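You operate a simulated robot arm through the tools that you are given. There is no shell and no other tool.

You run a simulated robot arm. Do the job below in one go: nothing can be reset, and whatever is moved stays where it is left.

TASK
Wind up the yellow lead and put its reel in the green crate.
Fine: lock the winder once the whole lead is wound.

It is judged by the outcome, as a careful person would: the job done as asked, and still so three seconds after it is handed in. It fails if anything else is knocked over, pushed out of place, dropped, spilled or broken.

THE ROBOT
A 5-joint arm with a two-finger parallel gripper, fixed in place. Base frame: the origin is at the foot of the arm, x ahead of it, y to its left, z up; the work surface is at about z = 763. Units: mm, rad, N and s.
With the tool pointing down near the work surface it reaches from about 580 to 940 mm from the base axis. Its first joint turns from -2.601 to 2.601 rad. Payload 1.57 kg.
Tool frame: the origin (TCP) lies between the finger pads and is the grasp point; the fingertips stand 30 mm ahead of it; z points along the fingers, y is the line along which they close. The gripper opens to 110 mm. The fingers are 24 mm wide and 12 mm thick; the gripper's body (48 by 112 mm) begins 78 mm behind the TCP.
Orientation is told as [roll, pitch, yaw] about the base's x, y, z axes, in that order, counted from this pose: with the fingers straight down and closing along the base's y, the tool's x points along the base's -x, its y along +y and its z along -z.

THE INTERFACE
- The arm moves only by the tool step_arm. Its argument "plan" is a list of rows, each a list of 2 entries, a list of its own where there are three numbers: the shift along the tool's x, y, z in units of 50 mm (1.0 is 50 mm), then the turn, a rotation vector about the tool's x, y, z in units of 4 degrees (1.0 is 4 degrees). In form: [[[tx, ty, tz], [wx, wy, wz]], ...]. A call has 1 to 20 rows; each row shifts and turns the commanded pose from where the row before left it, along the tool's axes as they then stand. "fingers" is the finger opening in mm, from 0 to 110, set as the call begins (left out, the last holds). A call with a number of a shift or a turn outside -1 to 1 is refused whole. A row lasts 0.2 s, in which the tool goes at most 50 mm and 0.15 rad; a call with a longer step from one row to the next is refused whole, and so is a gripper value outside its range. Where a pose cannot be reached the arm comes as near as it can. A force on the tool above 60 N (or 10 N above the force at the start of the call, whichever is more), or a blocked arm, ends the call early, and 0.2 s more pass. Each finger travels about 72 mm/s and halts on what it meets, pressing with about 32 N; the grip force reading is that of the motor and also rises with nothing between the fingers. The clock runs only during rows and for 0.2 s after the last one: add rows that do not move to give the fingers time. It gives the time, the measured TCP pose, the force on the tool (base axes), the opening and the grip force at its end, in the units of the frame above (readings bear some noise), with the torque about the TCP (base axes, N m) and any sound that the robot's microphone picked up.
- Cameras (640 x 400 px; columns grow to the right, rows downward): "scene" is fixed at [44.3, 495.5, 1539.6]; the picture's right is [0.30, -0.95, 0.00], its down [-0.85, -0.27, -0.46] and it looks along [0.44, 0.14, -0.89] (base axes); focal length 322 px, centre (320, 200). "wrist" rides on the gripper at [70, 16, -141] in the tool frame; the picture's right is [-0.23, 0.97, 0.00], its down [-0.85, -0.20, -0.48] and it looks along [-0.47, -0.11, 0.88] (tool axes); focal length 222 px, centre (320, 200). There is no depth. A picture from a camera that has moved, and an enlarged one, comes with that camera's place and axes in the base frame and with its lens. The place of the scene camera against the robot may be out by one fixed shift of up to 12 mm in any direction.
- capture(camera): a new picture of that camera. No time passes.
- move_column(by): slides the trunk up (or, below 0, down) by that many mm; the arm rides with it, the base frame stays. It gives what a move gives, with no picture.
- inspect(camera, box): a new picture of the part [left, top, right, bottom] of that camera's present view, enlarged. No time passes.
- sign_off(): hands the job in; it is judged then, once.

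Nothing tells you positions but the pictures and the camera data. Unless the task says otherwise, let go and move clear before handing in.

The tools are called after "Request:" by a JSON object that holds its "op" and its "data". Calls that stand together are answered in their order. step_arm: Moves the arm, as the interface text tells. Its arguments: {"type":"object","properties":{"plan":{"type":"array","items":{"type":"array"}},"fingers":{"type":"number"}},"required":["plan"]} The other tools are called the same way: move_column (by) slides the trunk up or down; capture (camera) takes a picture; inspect (camera, box) takes an enlarged picture of a part of a camera's view; sign_off () hands the job in.

At the start:

```text
t: 0.0
tool_pos: [258.9, 571.0, 1182.5]
tcp_rot: [-0.001, 0.0, 0.003]
wrist_force: [-0.5, 0.6, -0.8]
torque: [0.0, -0.01, -0.03]
opening: 109.8
gripper_force: 0.1
trunk travel left (down, up): [-916.0, 54.0]
```

scene: 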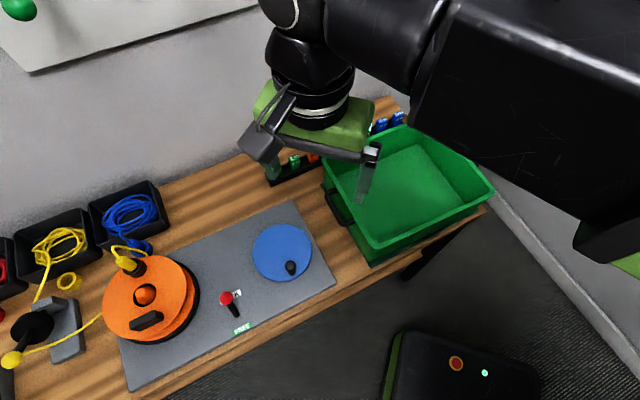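
wrist: 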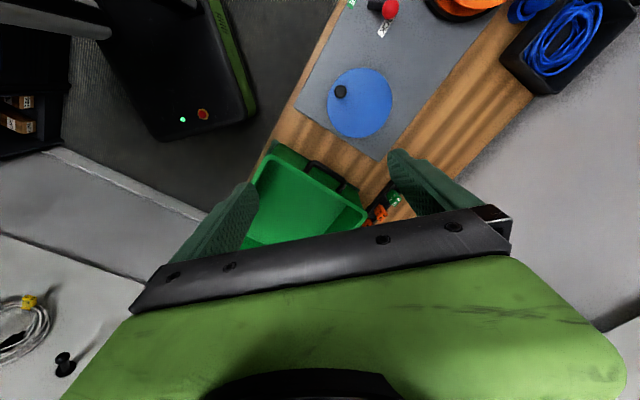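

I see a grey base plate with an orange reel (with knob/handle), a blue disc with a crank knob, a red-tipped lever (probably the lock), a green crate and a yellow lead running from a bin through a guide. I'll look more closely before moving.

Request:
{"op": "inspect", "data": {"camera": "scene", "box": [80, 220, 240, 320]}}

Request:
{"op": "inspect", "data": {"camera": "scene", "box": [180, 220, 340, 370]}}

Request:
{"op": "inspect", "data": {"camera": "scene", "box": [0, 200, 180, 390]}}

Request:
{"op": "inspect", "data": {"camera": "scene", "box": [250, 80, 500, 270]}}

Request:
{"op": "inspect", "data": {"camera": "wrist", "box": [280, 0, 640, 160]}}

```text
4.00 times, centred on (160, 270) of scene
camera zoom: at [44.3, 495.5, 1539.6], right [0.3, -0.95, 0.0], down [-0.85, -0.27, -0.46], along [0.44, 0.14, -0.89], focal length 1287 px, centre (960, -80)
```

zoom: 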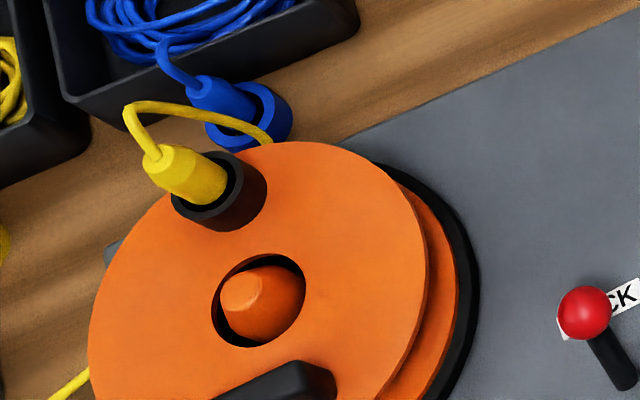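

```text
2.67 times, centred on (260, 295) of scene
camera zoom: at [44.3, 495.5, 1539.6], right [0.3, -0.95, 0.0], down [-0.85, -0.27, -0.46], along [0.44, 0.14, -0.89], focal length 858 px, centre (480, -53)
```

zoom: 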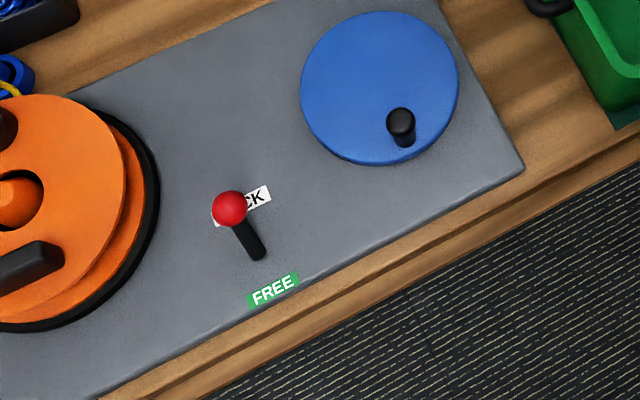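

```text
2.11 times, centred on (90, 295) of scene
camera zoom: at [44.3, 495.5, 1539.6], right [0.3, -0.95, 0.0], down [-0.85, -0.27, -0.46], along [0.44, 0.14, -0.89], focal length 678 px, centre (804, 0)
```

zoom: 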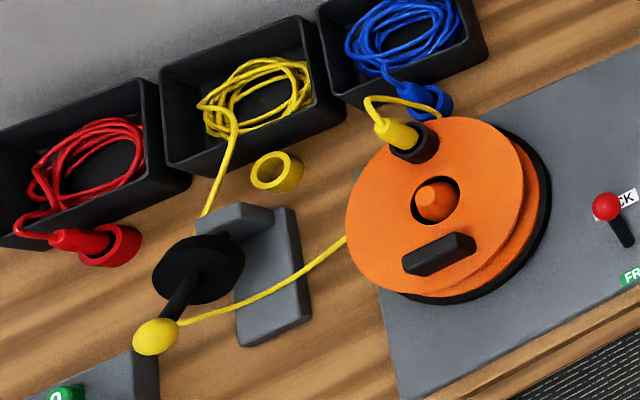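

```text
2.11 times, centred on (375, 175) of scene
camera zoom: at [44.3, 495.5, 1539.6], right [0.3, -0.95, 0.0], down [-0.85, -0.27, -0.46], along [0.44, 0.14, -0.89], focal length 678 px, centre (204, 253)
```

zoom: 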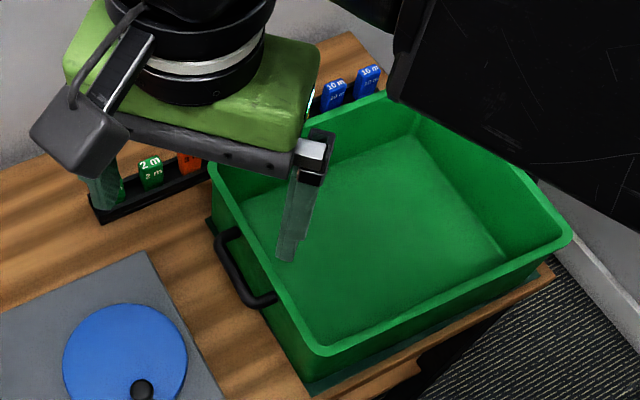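

```text
1.78 times, centred on (460, 80) of wrist
camera zoom: at [188.8, 589.2, 1323.5], right [0.23, 0.97, 0.0], down [0.85, -0.2, 0.48], along [0.47, -0.11, -0.88], focal length 395 px, centre (71, 413)
```

zoom: 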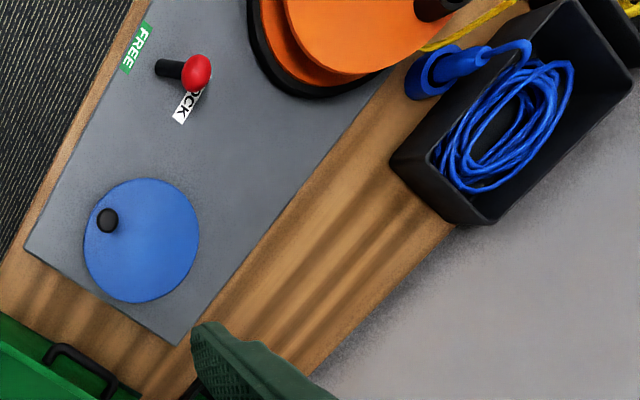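

The lever appears to lean toward LOCK (needs freeing first), the blue disc with a black knob looks like the crank, and the yellow plug is already seated in the reel's holder. I'll move the wrist camera over the winder for a better look.

Request:
{"op": "step_arm", "data": {"plan": [[[0.636, 0.52, 0.1], [0, 0, 0]], [[0.636, 0.52, 0.1], [0, 0, 0]], [[0.636, 0.52, 0.1], [0, 0, 0]], [[0.636, 0.52, 0.1], [0, 0, 0]], [[0.636, 0.52, 0.1], [0, 0, 0]]]}}

Request:
{"op": "capture", "data": {"camera": "wrist"}}

Request:
{"op": "capture", "data": {"camera": "scene"}}

```text
t: 1.2
tool_pos: [98.0, 705.1, 1182.2]
tcp_rot: [-0.001, -0.001, 0.001]
wrist_force: [-0.2, 0.3, -0.2]
torque: [0.03, -0.04, 0.02]
opening: 109.9
gripper_force: 0.0
out of reach, approached as far as the arm can: row 1, 2, 3, 4, 5
trunk travel left (down, up): [-916.0, 54.0]
```

```text
taken
camera wrist: at [27.5, 721.8, 1323.2], right [0.23, 0.97, 0.0], down [0.85, -0.2, 0.48], along [0.47, -0.11, -0.88], focal length 222 px, centre (320, 200)
```

wrist: 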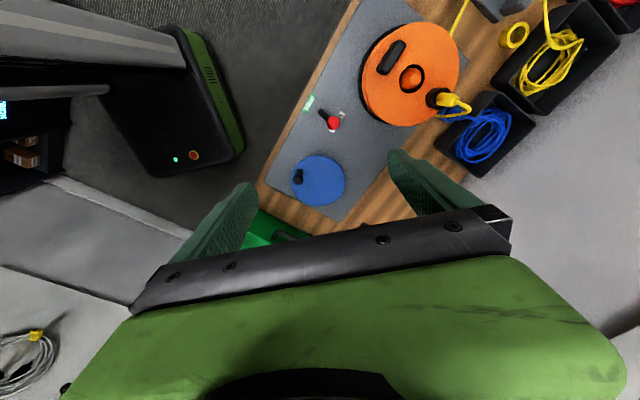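

```text
taken
```

scene: 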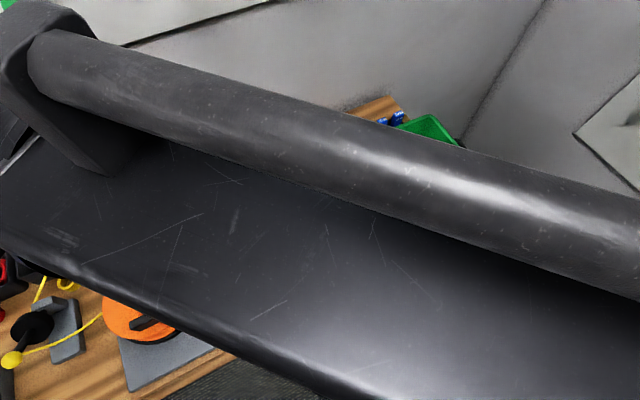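

The view is good. The trunk is high, so I'll enlarge the wrist view before lowering.

Request:
{"op": "inspect", "data": {"camera": "wrist", "box": [260, 60, 400, 220]}}

Request:
{"op": "inspect", "data": {"camera": "wrist", "box": [340, 0, 640, 160]}}

```text
2.50 times, centred on (330, 140) of wrist
camera zoom: at [27.5, 721.8, 1323.2], right [0.23, 0.97, 0.0], down [0.85, -0.2, 0.48], along [0.47, -0.11, -0.88], focal length 555 px, centre (295, 350)
```

zoom: 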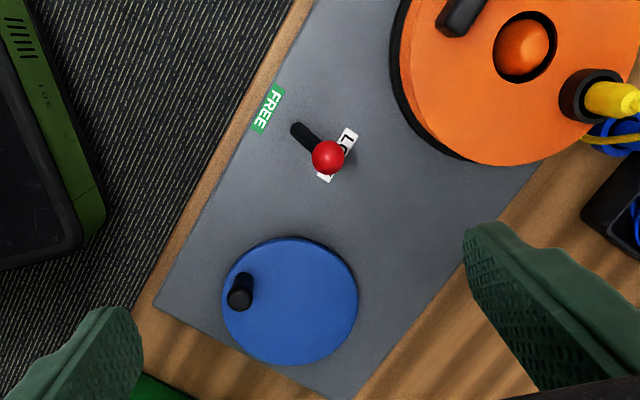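

```text
2.13 times, centred on (490, 80) of wrist
camera zoom: at [27.5, 721.8, 1323.2], right [0.23, 0.97, 0.0], down [0.85, -0.2, 0.48], along [0.47, -0.11, -0.88], focal length 474 px, centre (-43, 456)
```

zoom: 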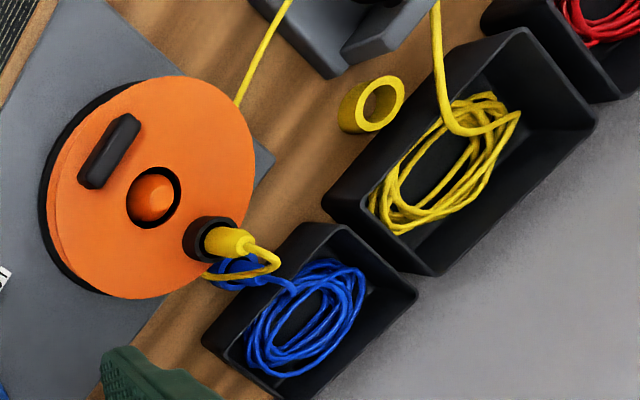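

Labels and lever confirm: FREE near [72,686], LOCK near [128,741], lever pivot about [97,710] and it leans to LOCK. Next I lower the trunk to bring the tool nearer, then re-look.

Request:
{"op": "move_column", "data": {"by": -180}}

Request:
{"op": "capture", "data": {"camera": "wrist"}}

```text
t: 3.2
tool_pos: [98.3, 703.8, 1002.9]
tcp_rot: [0.0, 0.0, 0.001]
wrist_force: [-0.5, 0.7, -0.5]
torque: [0.0, -0.01, -0.02]
opening: 109.9
gripper_force: 0.1
trunk travel left (down, up): [-736.0, 234.0]
```

```text
taken
camera wrist: at [28.3, 720.9, 1143.6], right [0.23, 0.97, 0.0], down [0.85, -0.2, 0.48], along [0.47, -0.11, -0.88], focal length 222 px, centre (320, 200)
```

wrist: 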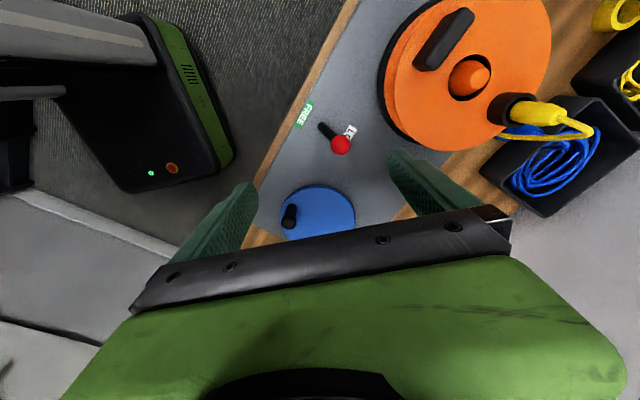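

Request:
{"op": "inspect", "data": {"camera": "wrist", "box": [280, 80, 400, 160]}}

Request:
{"op": "inspect", "data": {"camera": "wrist", "box": [360, 0, 600, 160]}}

Request:
{"op": "inspect", "data": {"camera": "wrist", "box": [240, 160, 400, 260]}}

```text
5.00 times, centred on (340, 120) of wrist
camera zoom: at [28.3, 720.9, 1143.6], right [0.23, 0.97, 0.0], down [0.85, -0.2, 0.48], along [0.47, -0.11, -0.88], focal length 1111 px, centre (220, 600)
```

zoom: 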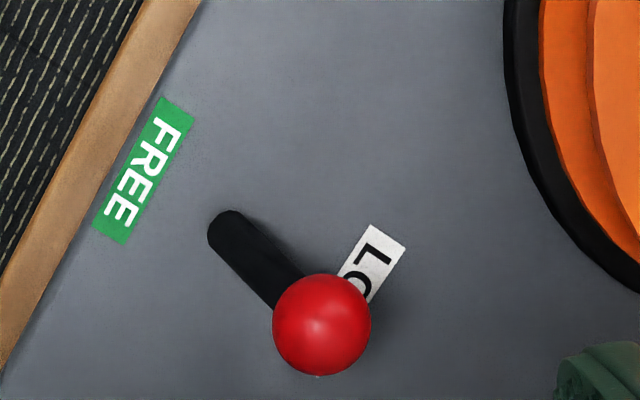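

```text
2.50 times, centred on (480, 80) of wrist
camera zoom: at [28.3, 720.9, 1143.6], right [0.23, 0.97, 0.0], down [0.85, -0.2, 0.48], along [0.47, -0.11, -0.88], focal length 555 px, centre (-80, 500)
```

zoom: 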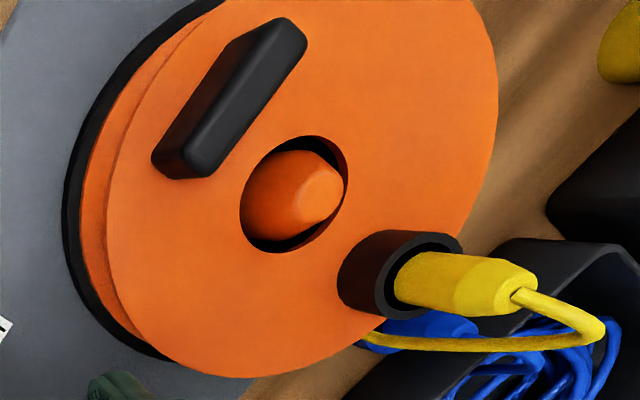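

```text
4.00 times, centred on (320, 210) of wrist
camera zoom: at [28.3, 720.9, 1143.6], right [0.23, 0.97, 0.0], down [0.85, -0.2, 0.48], along [0.47, -0.11, -0.88], focal length 888 px, centre (320, 160)
```

zoom: 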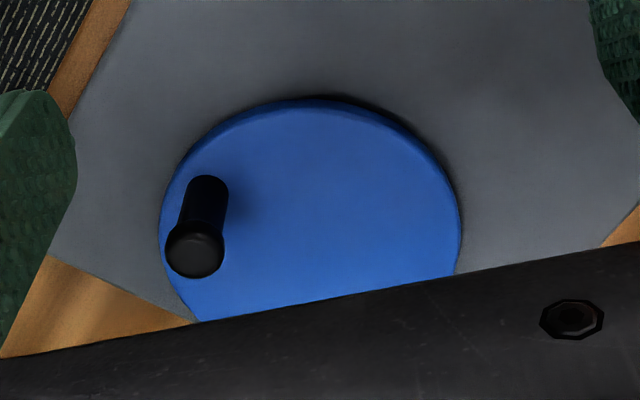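

Triangulating two views: lever ball ≈[116,730,833] (pivot ≈[94,709,780]), crank knob top ≈[214,626,854], disc centre ≈[249,665], and the table's edges run at 45°. I'll spin the tool so its fingers close along the LOCK–FREE line.

Request:
{"op": "step_arm", "data": {"plan": [[[0, 0, 0], [0, 0, 1]], [[0, 0, 0], [0, 0, 1]], [[0, 0, 0], [0, 0, 1]], [[0, 0, 0], [0, 0, 1]], [[0, 0, 0], [0, 0, 1]], [[0, 0, 0], [0, 0, 1]], [[0, 0, 0], [0, 0, 1]], [[0, 0, 0], [0, 0, 1]], [[0, 0, 0], [0, 0, 1]], [[0, 0, 0], [0, 0, 1]], [[0, 0, 0], [0, 0, 1]], [[0, 0, 0], [0, 0, 0.25]]], "fingers": 60}}

Request:
{"op": "capture", "data": {"camera": "wrist"}}

Request:
{"op": "capture", "data": {"camera": "scene"}}

```text
t: 5.8
tool_pos: [97.9, 704.2, 1003.5]
tcp_rot: [0.0, 0.001, -0.787]
wrist_force: [-0.4, 0.6, 1.0]
torque: [-0.03, -0.03, 0.0]
opening: 60.0
gripper_force: 0.1
trunk travel left (down, up): [-736.0, 234.0]
```

```text
taken
camera wrist: at [60.8, 765.1, 1143.5], right [0.85, 0.53, 0.0], down [0.46, -0.75, 0.48], along [0.25, -0.41, -0.88], focal length 222 px, centre (320, 200)
```

wrist: 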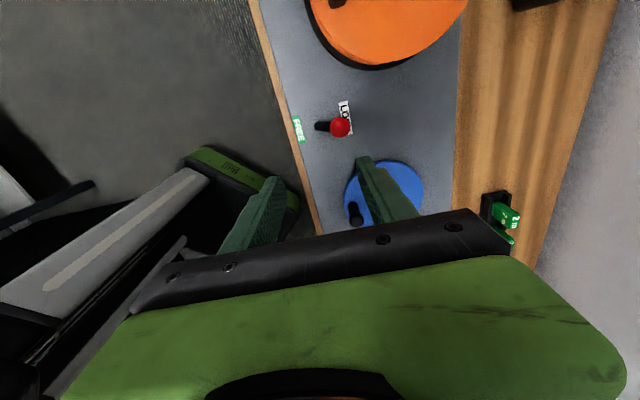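

```text
taken
```

scene: 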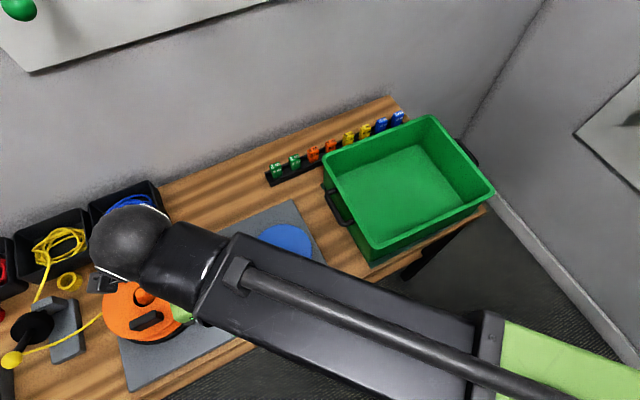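

Request:
{"op": "inspect", "data": {"camera": "wrist", "box": [280, 80, 400, 160]}}

Request:
{"op": "inspect", "data": {"camera": "wrist", "box": [320, 140, 460, 240]}}

Request:
{"op": "inspect", "data": {"camera": "scene", "box": [240, 90, 420, 200]}}

```text
5.00 times, centred on (340, 120) of wrist
camera zoom: at [60.8, 765.1, 1143.5], right [0.85, 0.53, 0.0], down [0.46, -0.75, 0.48], along [0.25, -0.41, -0.88], focal length 1111 px, centre (220, 600)
```

zoom: 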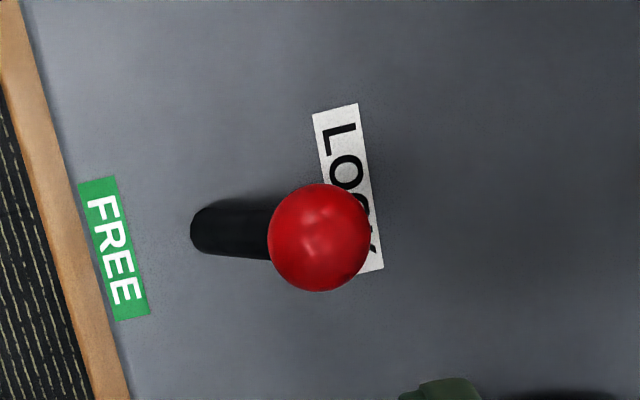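

```text
4.00 times, centred on (390, 190) of wrist
camera zoom: at [60.8, 765.1, 1143.5], right [0.85, 0.53, 0.0], down [0.46, -0.75, 0.48], along [0.25, -0.41, -0.88], focal length 888 px, centre (40, 240)
```

zoom: 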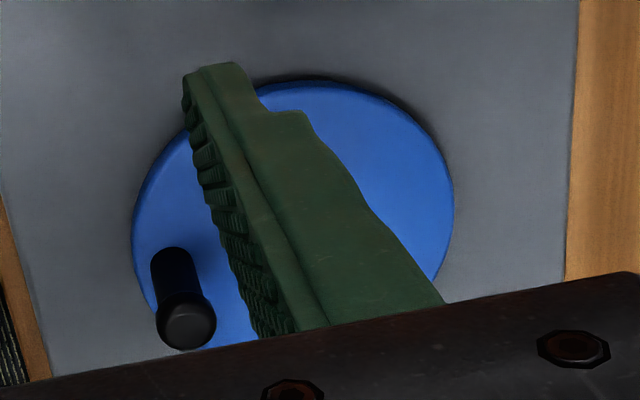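

```text
3.56 times, centred on (330, 145) of scene
camera zoom: at [44.3, 495.5, 1539.6], right [0.3, -0.95, 0.0], down [-0.85, -0.27, -0.46], along [0.44, 0.14, -0.89], focal length 1144 px, centre (284, 396)
```

zoom: 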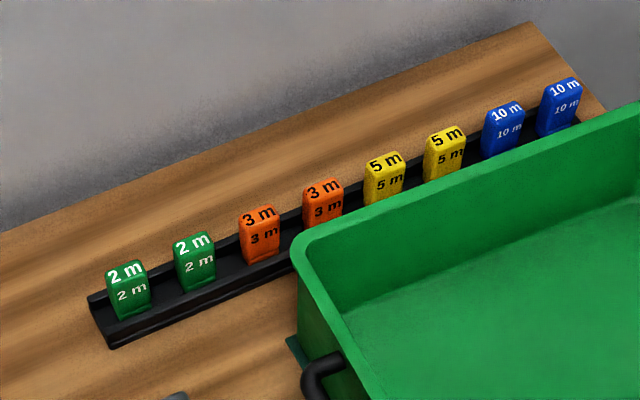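

Ball is confirmed at ≈[114.5,730,833]. I'll move above it, descend to straddle it loosely with the fingers on its LOCK and FREE sides.

Request:
{"op": "step_arm", "data": {"plan": [[[0.13, 0.6, 0.2], [0, 0, 0]], [[0, 0, 0.8], [0, 0, 0]], [[0, 0, 0.8], [0, 0, 0]], [[0, 0, 0.5], [0, 0, 0]], [[0, 0, 0], [0, 0, 0]]], "fingers": 60}}

Request:
{"op": "capture", "data": {"camera": "wrist"}}

```text
t: 7.0
tool_pos: [113.9, 728.2, 1002.2]
tcp_rot: [0.001, 0.0, -0.785]
wrist_force: [0.0, 0.1, 0.9]
torque: [-0.01, -0.03, -0.01]
opening: 60.1
gripper_force: 0.2
out of reach, approached as far as the arm can: row 1, 2, 3, 4
trunk travel left (down, up): [-736.0, 234.0]
```

```text
taken
camera wrist: at [76.6, 789.7, 1143.5], right [0.85, 0.53, 0.0], down [0.46, -0.75, 0.48], along [0.25, -0.41, -0.88], focal length 222 px, centre (320, 200)
```

wrist: 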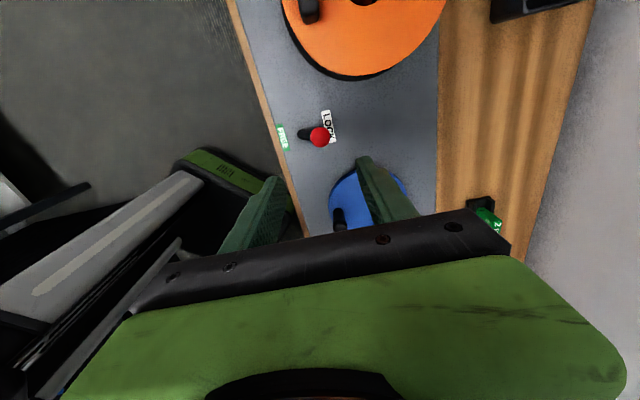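

The arm is at its own lower limit at this trunk height, so I'll raise the arm a little and lower the trunk to gain downward range.

Request:
{"op": "step_arm", "data": {"plan": [[[0, 0, -0.8], [0, 0, 0]], [[0, 0, -0.8], [0, 0, 0]], [[0, 0, 0], [0, 0, 0]]], "fingers": 60}}

Request:
{"op": "move_column", "data": {"by": -180}}

Request:
{"op": "capture", "data": {"camera": "wrist"}}

Request:
{"op": "capture", "data": {"camera": "scene"}}

```text
t: 7.8
tool_pos: [114.3, 727.2, 1002.2]
tcp_rot: [0.001, 0.001, -0.785]
wrist_force: [0.4, -0.8, 0.7]
torque: [0.01, -0.01, 0.02]
opening: 60.1
gripper_force: 0.1
out of reach, approached as far as the arm can: row 1, 2
trunk travel left (down, up): [-736.0, 234.0]
```

```text
t: 9.7
tool_pos: [114.5, 726.9, 823.2]
tcp_rot: [0.0, -0.001, -0.787]
wrist_force: [-2.4, -3.8, 6.9]
torque: [-0.4, 0.3, 0.03]
opening: 62.8
gripper_force: 1.5
trunk travel left (down, up): [-557.0, 413.0]
stopped: the force on the tool passed its limit at 102 N (the readings are from after the stop); the commanded pose is now the measured one
```

```text
taken
camera wrist: at [76.2, 789.2, 964.9], right [0.85, 0.53, 0.0], down [0.46, -0.74, 0.48], along [0.25, -0.41, -0.88], focal length 222 px, centre (320, 200)
```

wrist: 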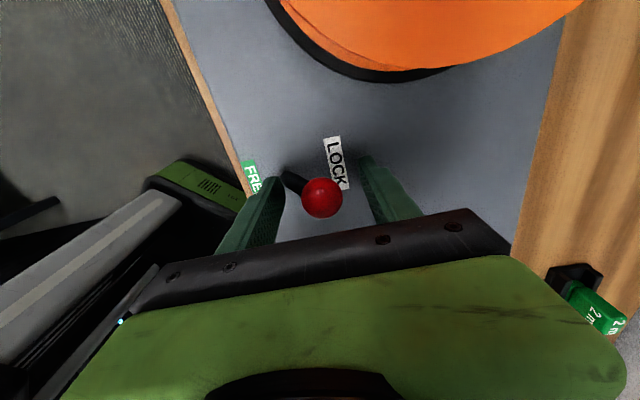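

```text
taken
```

scene: 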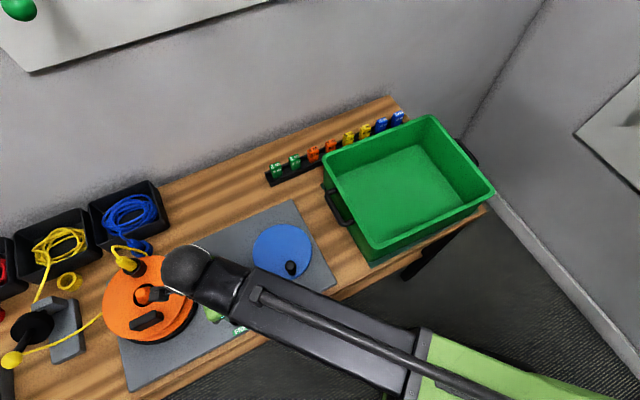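

Height is set by the trunk alone with the tool vertical, and the FREE-side fingertip touched the lever's foot at the bottom of the descent. I'll raise about 27 mm so the fingers only straddle the ball, and check that nothing changed.

Request:
{"op": "move_column", "data": {"by": 27}}

Request:
{"op": "inspect", "data": {"camera": "wrist", "box": [220, 120, 420, 240]}}

```text
t: 10.4
tool_pos: [113.4, 727.1, 850.0]
tcp_rot: [-0.001, 0.0, -0.784]
wrist_force: [0.4, 0.4, 0.0]
torque: [0.03, -0.02, 0.03]
opening: 60.1
gripper_force: 0.1
trunk travel left (down, up): [-584.0, 386.0]
```

```text
3.20 times, centred on (320, 180) of wrist
camera zoom: at [76.4, 789.7, 991.8], right [0.85, 0.53, 0.0], down [0.46, -0.75, 0.48], along [0.25, -0.41, -0.88], focal length 711 px, centre (320, 264)
```

zoom: 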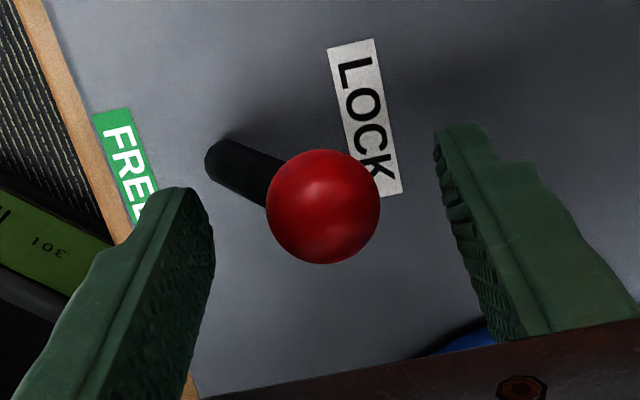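

The lever is unchanged and the ball sits between the fingers. Now I'll narrow the gap and sweep the ball toward FREE.

Request:
{"op": "step_arm", "data": {"plan": [[[0, 0, 0], [0, 0, 0]], [[0, 0, 0], [0, 0, 0]], [[0, -0.2, 0], [0, 0, 0]], [[0, -0.2, 0], [0, 0, 0]], [[0, -0.2, 0], [0, 0, 0]], [[0, -0.2, 0], [0, 0, 0]], [[0, -0.2, 0], [0, 0, 0]], [[0, -0.2, 0], [0, 0, 0]], [[0, 0, 0], [0, 0, 0]]], "fingers": 40}}

Request:
{"op": "inspect", "data": {"camera": "wrist", "box": [220, 120, 420, 240]}}

```text
t: 12.4
tool_pos: [71.9, 685.4, 849.8]
tcp_rot: [-0.002, 0.0, -0.785]
wrist_force: [-0.5, 0.7, -0.4]
torque: [0.01, 0.0, -0.05]
opening: 40.0
gripper_force: 0.0
trunk travel left (down, up): [-584.0, 386.0]
```

```text
3.20 times, centred on (320, 180) of wrist
camera zoom: at [34.6, 747.3, 991.8], right [0.85, 0.53, 0.0], down [0.46, -0.75, 0.48], along [0.25, -0.41, -0.88], focal length 711 px, centre (320, 264)
```

zoom: 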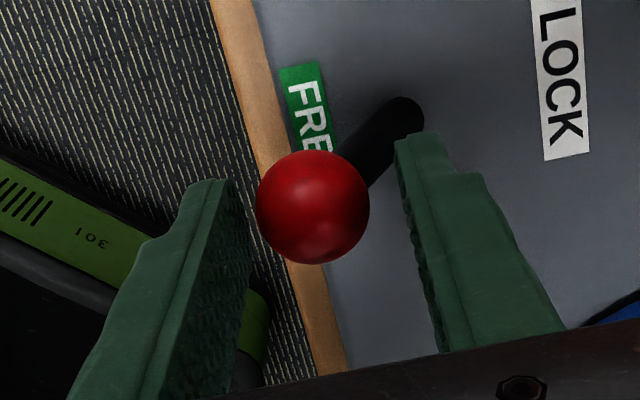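

The lever snapped over to FREE. I'll rise clear and move toward the crank for a precise look.

Request:
{"op": "move_column", "data": {"by": 100}}

Request:
{"op": "step_arm", "data": {"plan": [[[-0.4, 0.5, 0], [0, 0, 0]], [[-0.4, 0.5, 0], [0, 0, 0]], [[-0.4, 0.5, 0], [0, 0, 0]], [[-0.4, 0.2, 0], [0, 0, 0]], [[0, 0, 0], [0, 0, 0]]], "fingers": 60}}

Request:
{"op": "capture", "data": {"camera": "wrist"}}

Request:
{"op": "capture", "data": {"camera": "scene"}}

```text
t: 13.8
tool_pos: [71.0, 684.6, 950.6]
tcp_rot: [-0.003, 0.0, -0.786]
wrist_force: [-0.2, -0.6, 0.0]
torque: [0.02, -0.01, 0.02]
opening: 40.3
gripper_force: 0.1
trunk travel left (down, up): [-684.0, 286.0]
```

```text
t: 14.9
tool_pos: [189.0, 687.8, 951.8]
tcp_rot: [-0.001, -0.001, -0.784]
wrist_force: [0.3, 0.4, -0.1]
torque: [0.02, 0.01, -0.01]
opening: 60.3
gripper_force: 0.0
trunk travel left (down, up): [-684.0, 286.0]
```

```text
taken
camera wrist: at [152.3, 750.2, 1091.9], right [0.85, 0.53, 0.0], down [0.46, -0.75, 0.48], along [0.25, -0.41, -0.88], focal length 222 px, centre (320, 200)
```

wrist: 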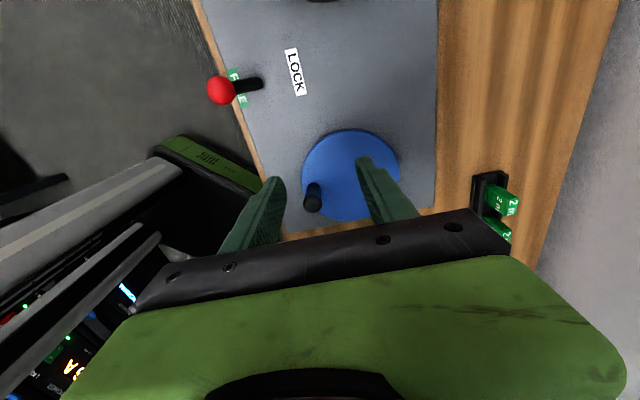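

```text
taken
```

scene: 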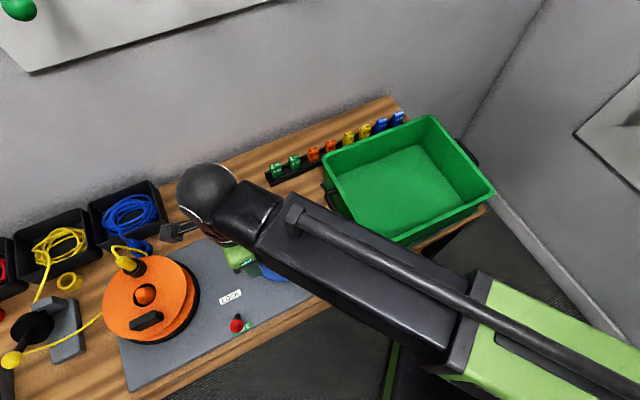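

Request:
{"op": "inspect", "data": {"camera": "wrist", "box": [280, 110, 420, 240]}}

Request:
{"op": "inspect", "data": {"camera": "scene", "box": [0, 230, 220, 390]}}

```text
3.08 times, centred on (350, 175) of wrist
camera zoom: at [152.3, 750.2, 1091.9], right [0.85, 0.53, 0.0], down [0.46, -0.75, 0.48], along [0.25, -0.41, -0.88], focal length 684 px, centre (228, 277)
```

zoom: 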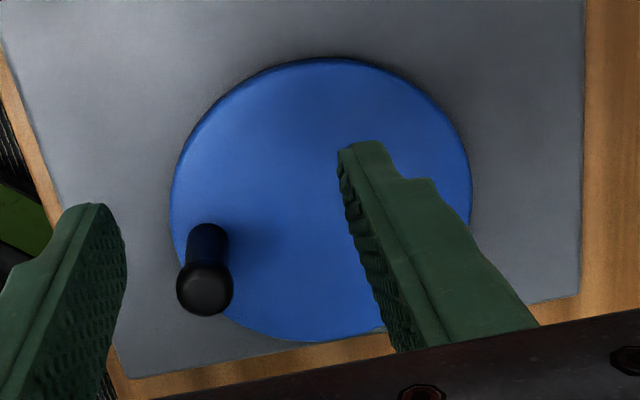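

```text
2.50 times, centred on (110, 310) of scene
camera zoom: at [44.3, 495.5, 1539.6], right [0.3, -0.95, 0.0], down [-0.85, -0.27, -0.46], along [0.44, 0.14, -0.89], focal length 804 px, centre (845, -75)
```

zoom: 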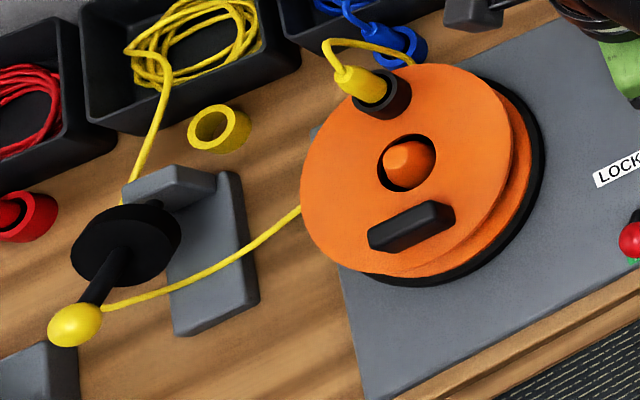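

Lever sits at FREE. The crank knob is at ≈[215,628.5] (≈52 mm from the disc centre ≈[252.5,664.5]), and winding should be clockwise at the reel since the lead enters on its wall side. I'll go over the knob and partly descend.

Request:
{"op": "step_arm", "data": {"plan": [[[-0.6, -0.236, 0], [0, 0, 0]], [[-0.606, -0.236, 0], [0, 0, 0]], [[0, 0, 0], [0, 0, 0]], [[0, 0, 0], [0, 0, 0]]], "fingers": 60}}

Request:
{"op": "move_column", "data": {"by": -60}}

Request:
{"op": "inspect", "data": {"camera": "wrist", "box": [220, 100, 420, 240]}}

```text
t: 15.9
tool_pos: [213.3, 629.0, 952.3]
tcp_rot: [-0.002, 0.001, -0.785]
wrist_force: [-0.7, -0.1, -0.2]
torque: [-0.02, -0.01, -0.01]
opening: 60.0
gripper_force: 0.0
trunk travel left (down, up): [-684.0, 286.0]
```

```text
t: 16.9
tool_pos: [213.6, 627.9, 890.7]
tcp_rot: [-0.002, -0.001, -0.785]
wrist_force: [1.0, 0.3, -0.3]
torque: [-0.01, 0.01, 0.0]
opening: 60.0
gripper_force: 0.0
trunk travel left (down, up): [-624.0, 346.0]
```

```text
2.86 times, centred on (320, 170) of wrist
camera zoom: at [176.5, 690.8, 1031.9], right [0.85, 0.53, 0.0], down [0.46, -0.75, 0.48], along [0.25, -0.41, -0.88], focal length 635 px, centre (320, 286)
```

zoom: 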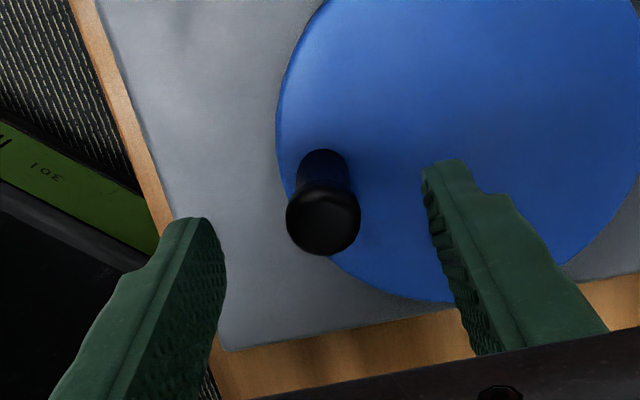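

The knob is nicely between the fingers. I'll nudge 2 mm and lower to z≈845.

Request:
{"op": "step_arm", "data": {"plan": [[[-0.045, 0.02, 0], [0, 0, 0]], [[0, 0, 0], [0, 0, 0]]], "fingers": 60}}

Request:
{"op": "move_column", "data": {"by": -46}}

Request:
{"op": "inspect", "data": {"camera": "wrist", "box": [220, 100, 420, 240]}}

```text
t: 17.6
tool_pos: [217.6, 628.2, 890.7]
tcp_rot: [-0.002, 0.001, -0.785]
wrist_force: [-0.4, -0.2, 0.4]
torque: [-0.01, 0.04, -0.01]
opening: 60.1
gripper_force: 0.1
trunk travel left (down, up): [-624.0, 346.0]
```

```text
t: 18.4
tool_pos: [216.4, 627.9, 845.0]
tcp_rot: [-0.002, 0.0, -0.783]
wrist_force: [0.0, 1.0, 0.5]
torque: [0.01, -0.03, 0.04]
opening: 60.1
gripper_force: 0.1
trunk travel left (down, up): [-578.0, 392.0]
```

```text
2.86 times, centred on (320, 170) of wrist
camera zoom: at [179.3, 689.9, 985.9], right [0.85, 0.53, 0.0], down [0.46, -0.75, 0.48], along [0.25, -0.41, -0.88], focal length 635 px, centre (320, 286)
```

zoom: 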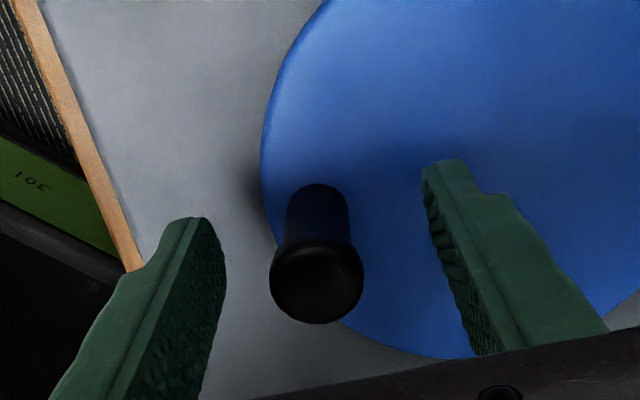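

Aligned. Now I'll close on the knob.

Request:
{"op": "step_arm", "data": {"plan": [[[0, 0, 0], [0, 0, 0]], [[0, 0, 0], [0, 0, 0]], [[0, 0, 0], [0, 0, 0]], [[0, 0, 0], [0, 0, 0]]], "fingers": 15}}

Request:
{"op": "inspect", "data": {"camera": "wrist", "box": [220, 100, 420, 240]}}

Request:
{"op": "inspect", "data": {"camera": "scene", "box": [0, 220, 240, 390]}}

```text
t: 19.4
tool_pos: [215.6, 627.0, 844.4]
tcp_rot: [-0.002, 0.0, -0.786]
wrist_force: [-8.9, -11.5, -5.1]
torque: [-0.1, -0.07, -0.05]
opening: 27.3
gripper_force: 7.2
trunk travel left (down, up): [-578.0, 392.0]
```

```text
2.86 times, centred on (320, 170) of wrist
camera zoom: at [178.6, 689.4, 986.2], right [0.85, 0.53, 0.0], down [0.46, -0.74, 0.48], along [0.25, -0.41, -0.88], focal length 635 px, centre (320, 286)
```

zoom: 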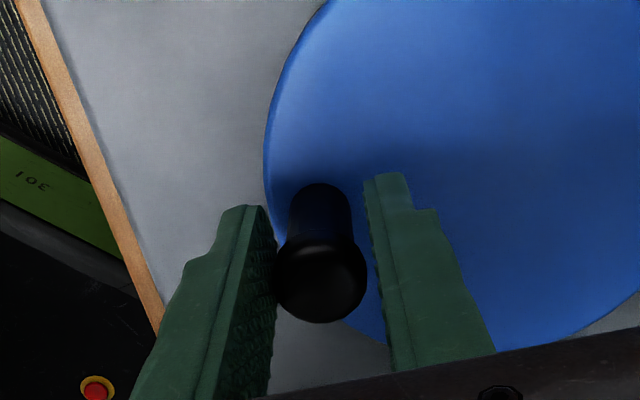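

```text
2.35 times, centred on (120, 305) of scene
camera zoom: at [44.3, 495.5, 1539.6], right [0.3, -0.95, 0.0], down [-0.85, -0.27, -0.46], along [0.44, 0.14, -0.89], focal length 757 px, centre (791, -47)
```

zoom: 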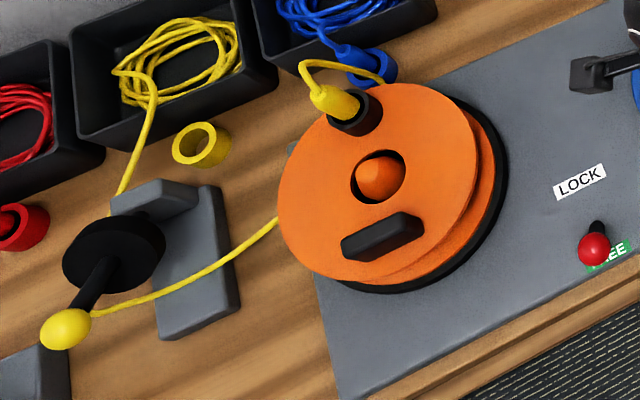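

One finger touched first; I'll give the grip more time to settle.

Request:
{"op": "step_arm", "data": {"plan": [[[0, -0.04, 0], [0, 0, 0]], [[0, 0, 0], [0, 0, 0]], [[0, 0, 0], [0, 0, 0]], [[0, 0, 0], [0, 0, 0]]], "fingers": 10}}

Request:
{"op": "inspect", "data": {"camera": "wrist", "box": [220, 100, 420, 240]}}

```text
t: 20.4
tool_pos: [215.7, 626.4, 844.4]
tcp_rot: [-0.002, 0.0, -0.784]
wrist_force: [-8.9, -7.4, -1.1]
torque: [-0.01, 0.12, -0.06]
opening: 24.5
gripper_force: 36.9
trunk travel left (down, up): [-578.0, 392.0]
```

```text
2.86 times, centred on (320, 170) of wrist
camera zoom: at [177.6, 688.3, 986.3], right [0.85, 0.53, 0.0], down [0.46, -0.75, 0.48], along [0.25, -0.41, -0.88], focal length 635 px, centre (320, 286)
```

zoom: 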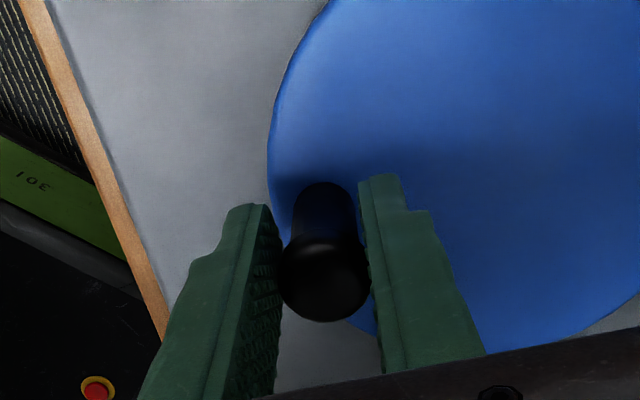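

Grip is firm on the knob. I'll test a small clockwise turn (about 18°) and watch which way the reel goes.

Request:
{"op": "step_arm", "data": {"plan": [[[0.166, 0.013, 0], [0, 0, 0]], [[0.162, 0.039, 0], [0, 0, 0]], [[0, 0, 0], [0, 0, 0]]]}}

Request:
{"op": "inspect", "data": {"camera": "scene", "box": [0, 220, 240, 390]}}

Request:
{"op": "inspect", "data": {"camera": "wrist", "box": [220, 100, 420, 240]}}

```text
t: 21.2
tool_pos: [206.7, 641.6, 844.0]
tcp_rot: [0.002, 0.0, -0.787]
wrist_force: [0.3, 0.9, -0.2]
torque: [0.03, 0.01, 0.0]
opening: 9.8
gripper_force: 0.1
trunk travel left (down, up): [-578.0, 392.0]
```

```text
2.35 times, centred on (120, 305) of scene
camera zoom: at [44.3, 495.5, 1539.6], right [0.3, -0.95, 0.0], down [-0.85, -0.27, -0.46], along [0.44, 0.14, -0.89], focal length 757 px, centre (791, -47)
```

zoom: 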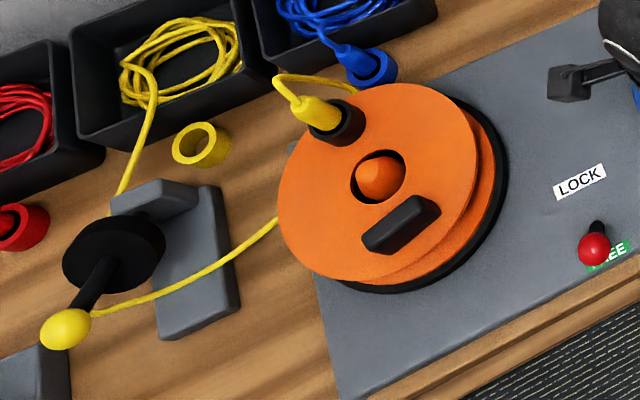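

```text
2.86 times, centred on (320, 170) of wrist
camera zoom: at [167.9, 702.4, 986.0], right [0.85, 0.53, 0.0], down [0.46, -0.75, 0.48], along [0.25, -0.41, -0.88], focal length 635 px, centre (320, 286)
```

zoom: 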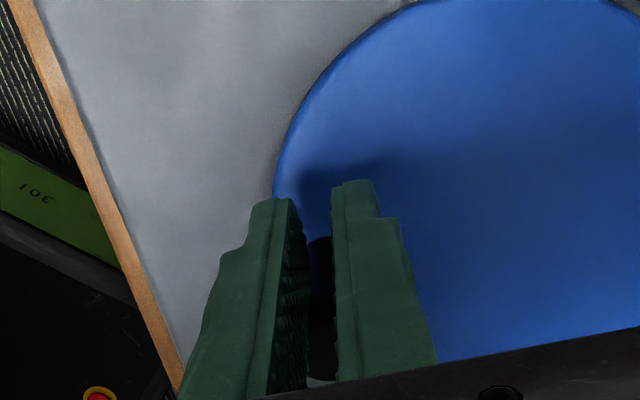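

The fingers slid off the knob sideways, but the reel did turn (counter-clockwise, opposite to the crank). I'll look closely at how the lead enters the drum to determine the winding direction.

Request:
{"op": "inspect", "data": {"camera": "scene", "box": [85, 240, 205, 350]}}

Request:
{"op": "inspect", "data": {"camera": "scene", "box": [0, 280, 120, 390]}}

Request:
{"op": "capture", "data": {"camera": "scene"}}

```text
3.64 times, centred on (145, 295) of scene
camera zoom: at [44.3, 495.5, 1539.6], right [0.3, -0.95, 0.0], down [-0.85, -0.27, -0.46], along [0.44, 0.14, -0.89], focal length 1170 px, centre (956, -146)
```

zoom: 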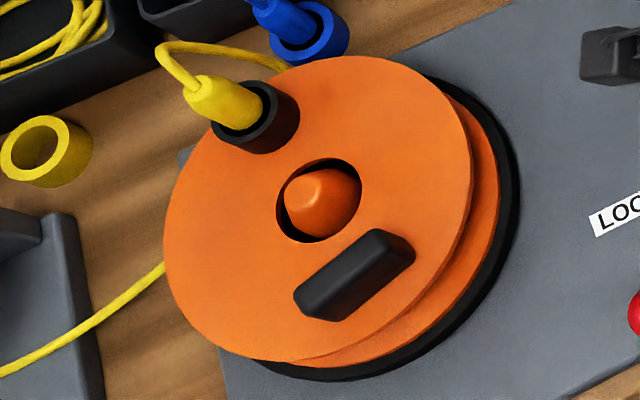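

```text
3.64 times, centred on (60, 335) of scene
camera zoom: at [44.3, 495.5, 1539.6], right [0.3, -0.95, 0.0], down [-0.85, -0.27, -0.46], along [0.44, 0.14, -0.89], focal length 1170 px, centre (1266, -291)
```

zoom: 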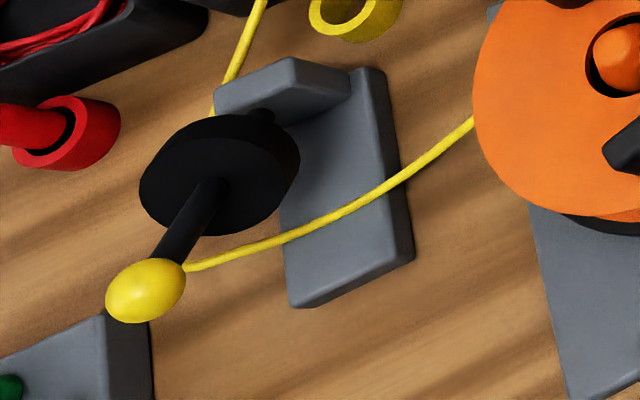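

```text
taken
```

scene: 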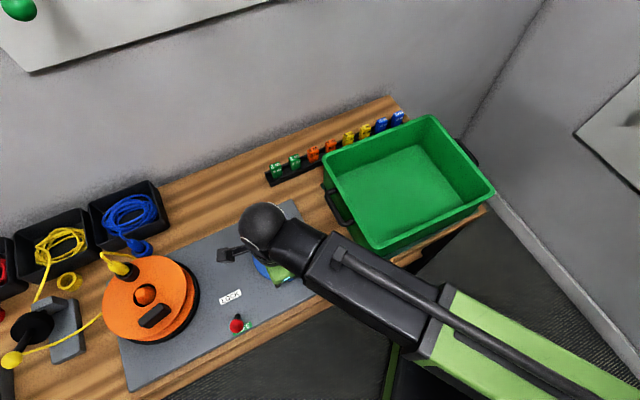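

Geometry says the lead enters on the wall side of the drum, so the reel must turn clockwise; since the reel turns opposite to the crank, the crank must go counter-clockwise. I'll rise, close the fingers into a peg, and look where the knob is now.

Request:
{"op": "move_column", "data": {"by": 60}}

Request:
{"op": "step_arm", "data": {"plan": [[[0.6, 0, 0], [0, 0, 0]], [[0.6, 0, 0], [0, 0, 0]], [[0, 0, 0], [0, 0, 0]]], "fingers": 0}}

Request:
{"op": "inspect", "data": {"camera": "wrist", "box": [220, 100, 460, 250]}}

```text
t: 22.2
tool_pos: [206.1, 639.6, 904.3]
tcp_rot: [-0.003, 0.001, -0.785]
wrist_force: [-0.5, 1.1, -0.1]
torque: [0.01, 0.05, -0.02]
opening: 10.1
gripper_force: 0.1
trunk travel left (down, up): [-638.0, 332.0]
```

```text
t: 23.0
tool_pos: [161.7, 682.7, 903.9]
tcp_rot: [-0.001, 0.002, -0.784]
wrist_force: [0.0, 0.2, 0.1]
torque: [-0.01, 0.0, -0.04]
opening: 0.0
gripper_force: 21.7
trunk travel left (down, up): [-638.0, 332.0]
```

```text
2.67 times, centred on (340, 175) of wrist
camera zoom: at [124.0, 745.0, 1045.8], right [0.85, 0.53, 0.0], down [0.46, -0.75, 0.48], along [0.25, -0.41, -0.88], focal length 592 px, centre (267, 267)
```

zoom: 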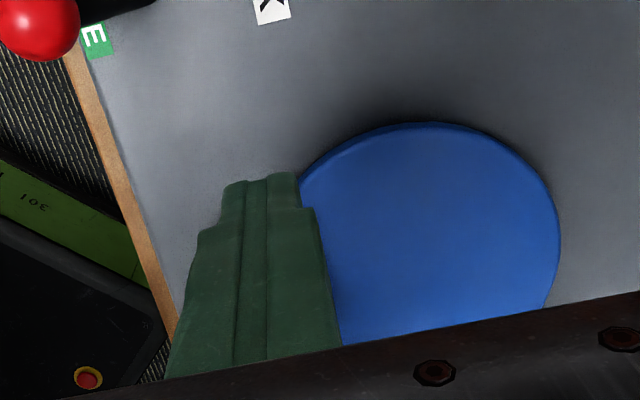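

Request:
{"op": "step_arm", "data": {"plan": [[[0.2, 0.8, 0], [0, 0, 0]], [[0.2, 0.8, 0], [0, 0, 0]], [[0, 0, 0], [0, 0, 0]]], "fingers": 0}}

Request:
{"op": "inspect", "data": {"camera": "wrist", "box": [220, 100, 460, 250]}}

Request:
{"op": "inspect", "data": {"camera": "scene", "box": [220, 200, 340, 300]}}

```text
t: 23.8
tool_pos: [204.2, 750.6, 906.0]
tcp_rot: [-0.002, -0.001, -0.785]
wrist_force: [-0.5, -0.4, 0.5]
torque: [-0.01, 0.0, -0.03]
opening: 0.0
gripper_force: 21.2
trunk travel left (down, up): [-638.0, 332.0]
```

```text
2.67 times, centred on (340, 175) of wrist
camera zoom: at [167.4, 812.7, 1045.8], right [0.85, 0.53, 0.0], down [0.46, -0.75, 0.48], along [0.25, -0.41, -0.88], focal length 592 px, centre (267, 267)
```

zoom: 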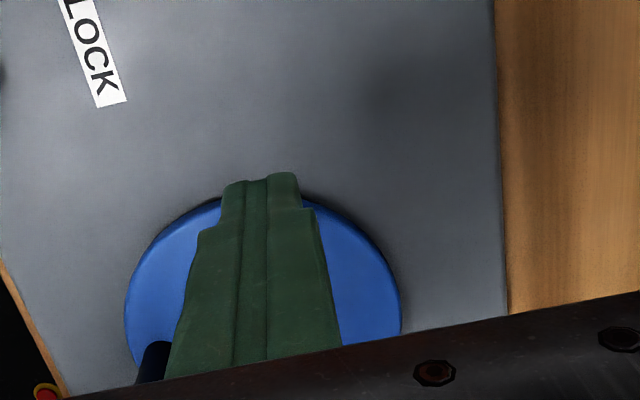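

```text
4.00 times, centred on (280, 250) of scene
camera zoom: at [44.3, 495.5, 1539.6], right [0.3, -0.95, 0.0], down [-0.85, -0.27, -0.46], along [0.44, 0.14, -0.89], focal length 1287 px, centre (480, 0)
```

zoom: 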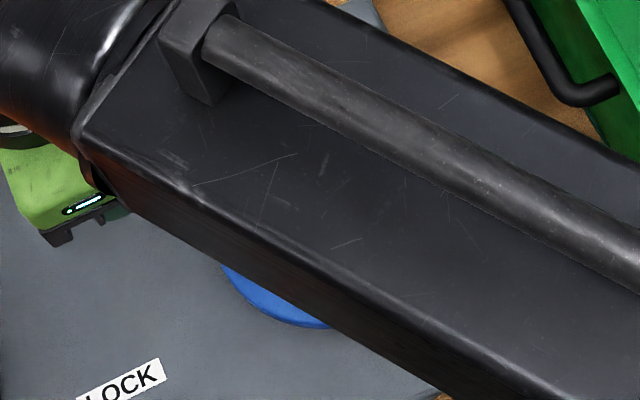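

The knob is at about [213,631], roughly 10° past its old spot. I'll place the closed-finger peg on its +e side (45° along the circle) and lower it.

Request:
{"op": "step_arm", "data": {"plan": [[[-0.586, -0.624, 0], [0, 0, 0]], [[-0.586, -0.624, 0], [0, 0, 0]], [[0, 0, 0], [0, 0, 0]]], "fingers": 0}}

Request:
{"op": "inspect", "data": {"camera": "wrist", "box": [220, 100, 460, 250]}}

Request:
{"op": "capture", "data": {"camera": "scene"}}

```text
t: 24.6
tool_pos: [203.3, 669.7, 903.9]
tcp_rot: [-0.003, 0.0, -0.786]
wrist_force: [0.1, 1.5, 0.0]
torque: [0.0, -0.01, 0.02]
opening: 0.0
gripper_force: 21.1
trunk travel left (down, up): [-638.0, 332.0]
```

```text
2.67 times, centred on (340, 175) of wrist
camera zoom: at [166.3, 730.7, 1045.8], right [0.85, 0.53, 0.0], down [0.46, -0.75, 0.48], along [0.25, -0.41, -0.88], focal length 592 px, centre (267, 267)
```

zoom: 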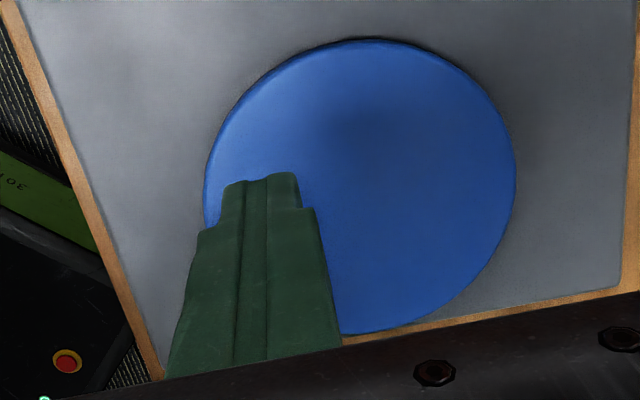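

```text
taken
```

scene: 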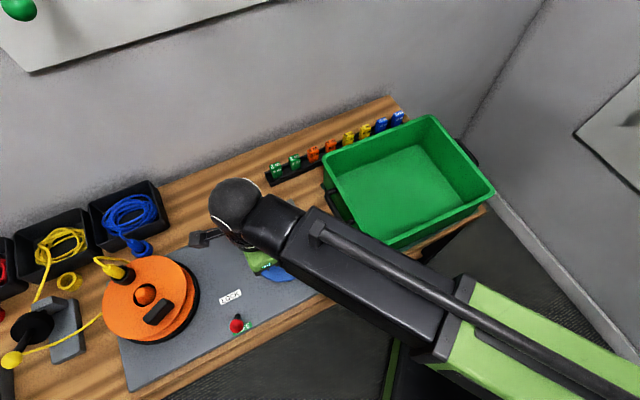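

The peg is well clear of the knob (about 40° behind it). Lowering to knob height.

Request:
{"op": "move_column", "data": {"by": -60}}

Request:
{"op": "inspect", "data": {"camera": "wrist", "box": [220, 100, 460, 250]}}

```text
t: 25.6
tool_pos: [204.4, 669.3, 844.1]
tcp_rot: [-0.002, 0.0, -0.785]
wrist_force: [1.3, -0.1, -0.4]
torque: [0.0, -0.01, 0.0]
opening: 0.0
gripper_force: 21.3
trunk travel left (down, up): [-578.0, 392.0]
```

```text
2.67 times, centred on (340, 175) of wrist
camera zoom: at [166.1, 730.8, 985.9], right [0.85, 0.53, 0.0], down [0.46, -0.75, 0.48], along [0.25, -0.41, -0.88], focal length 592 px, centre (267, 267)
```

zoom: 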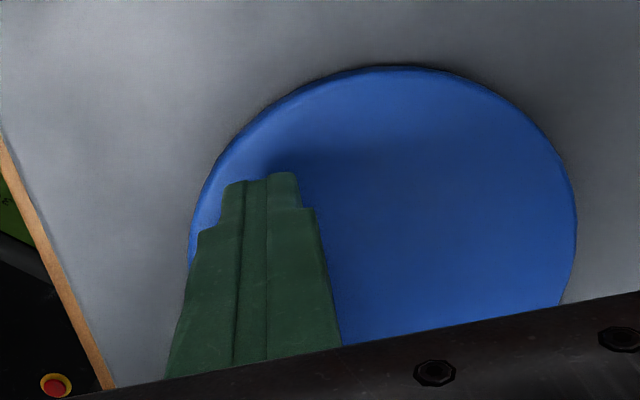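

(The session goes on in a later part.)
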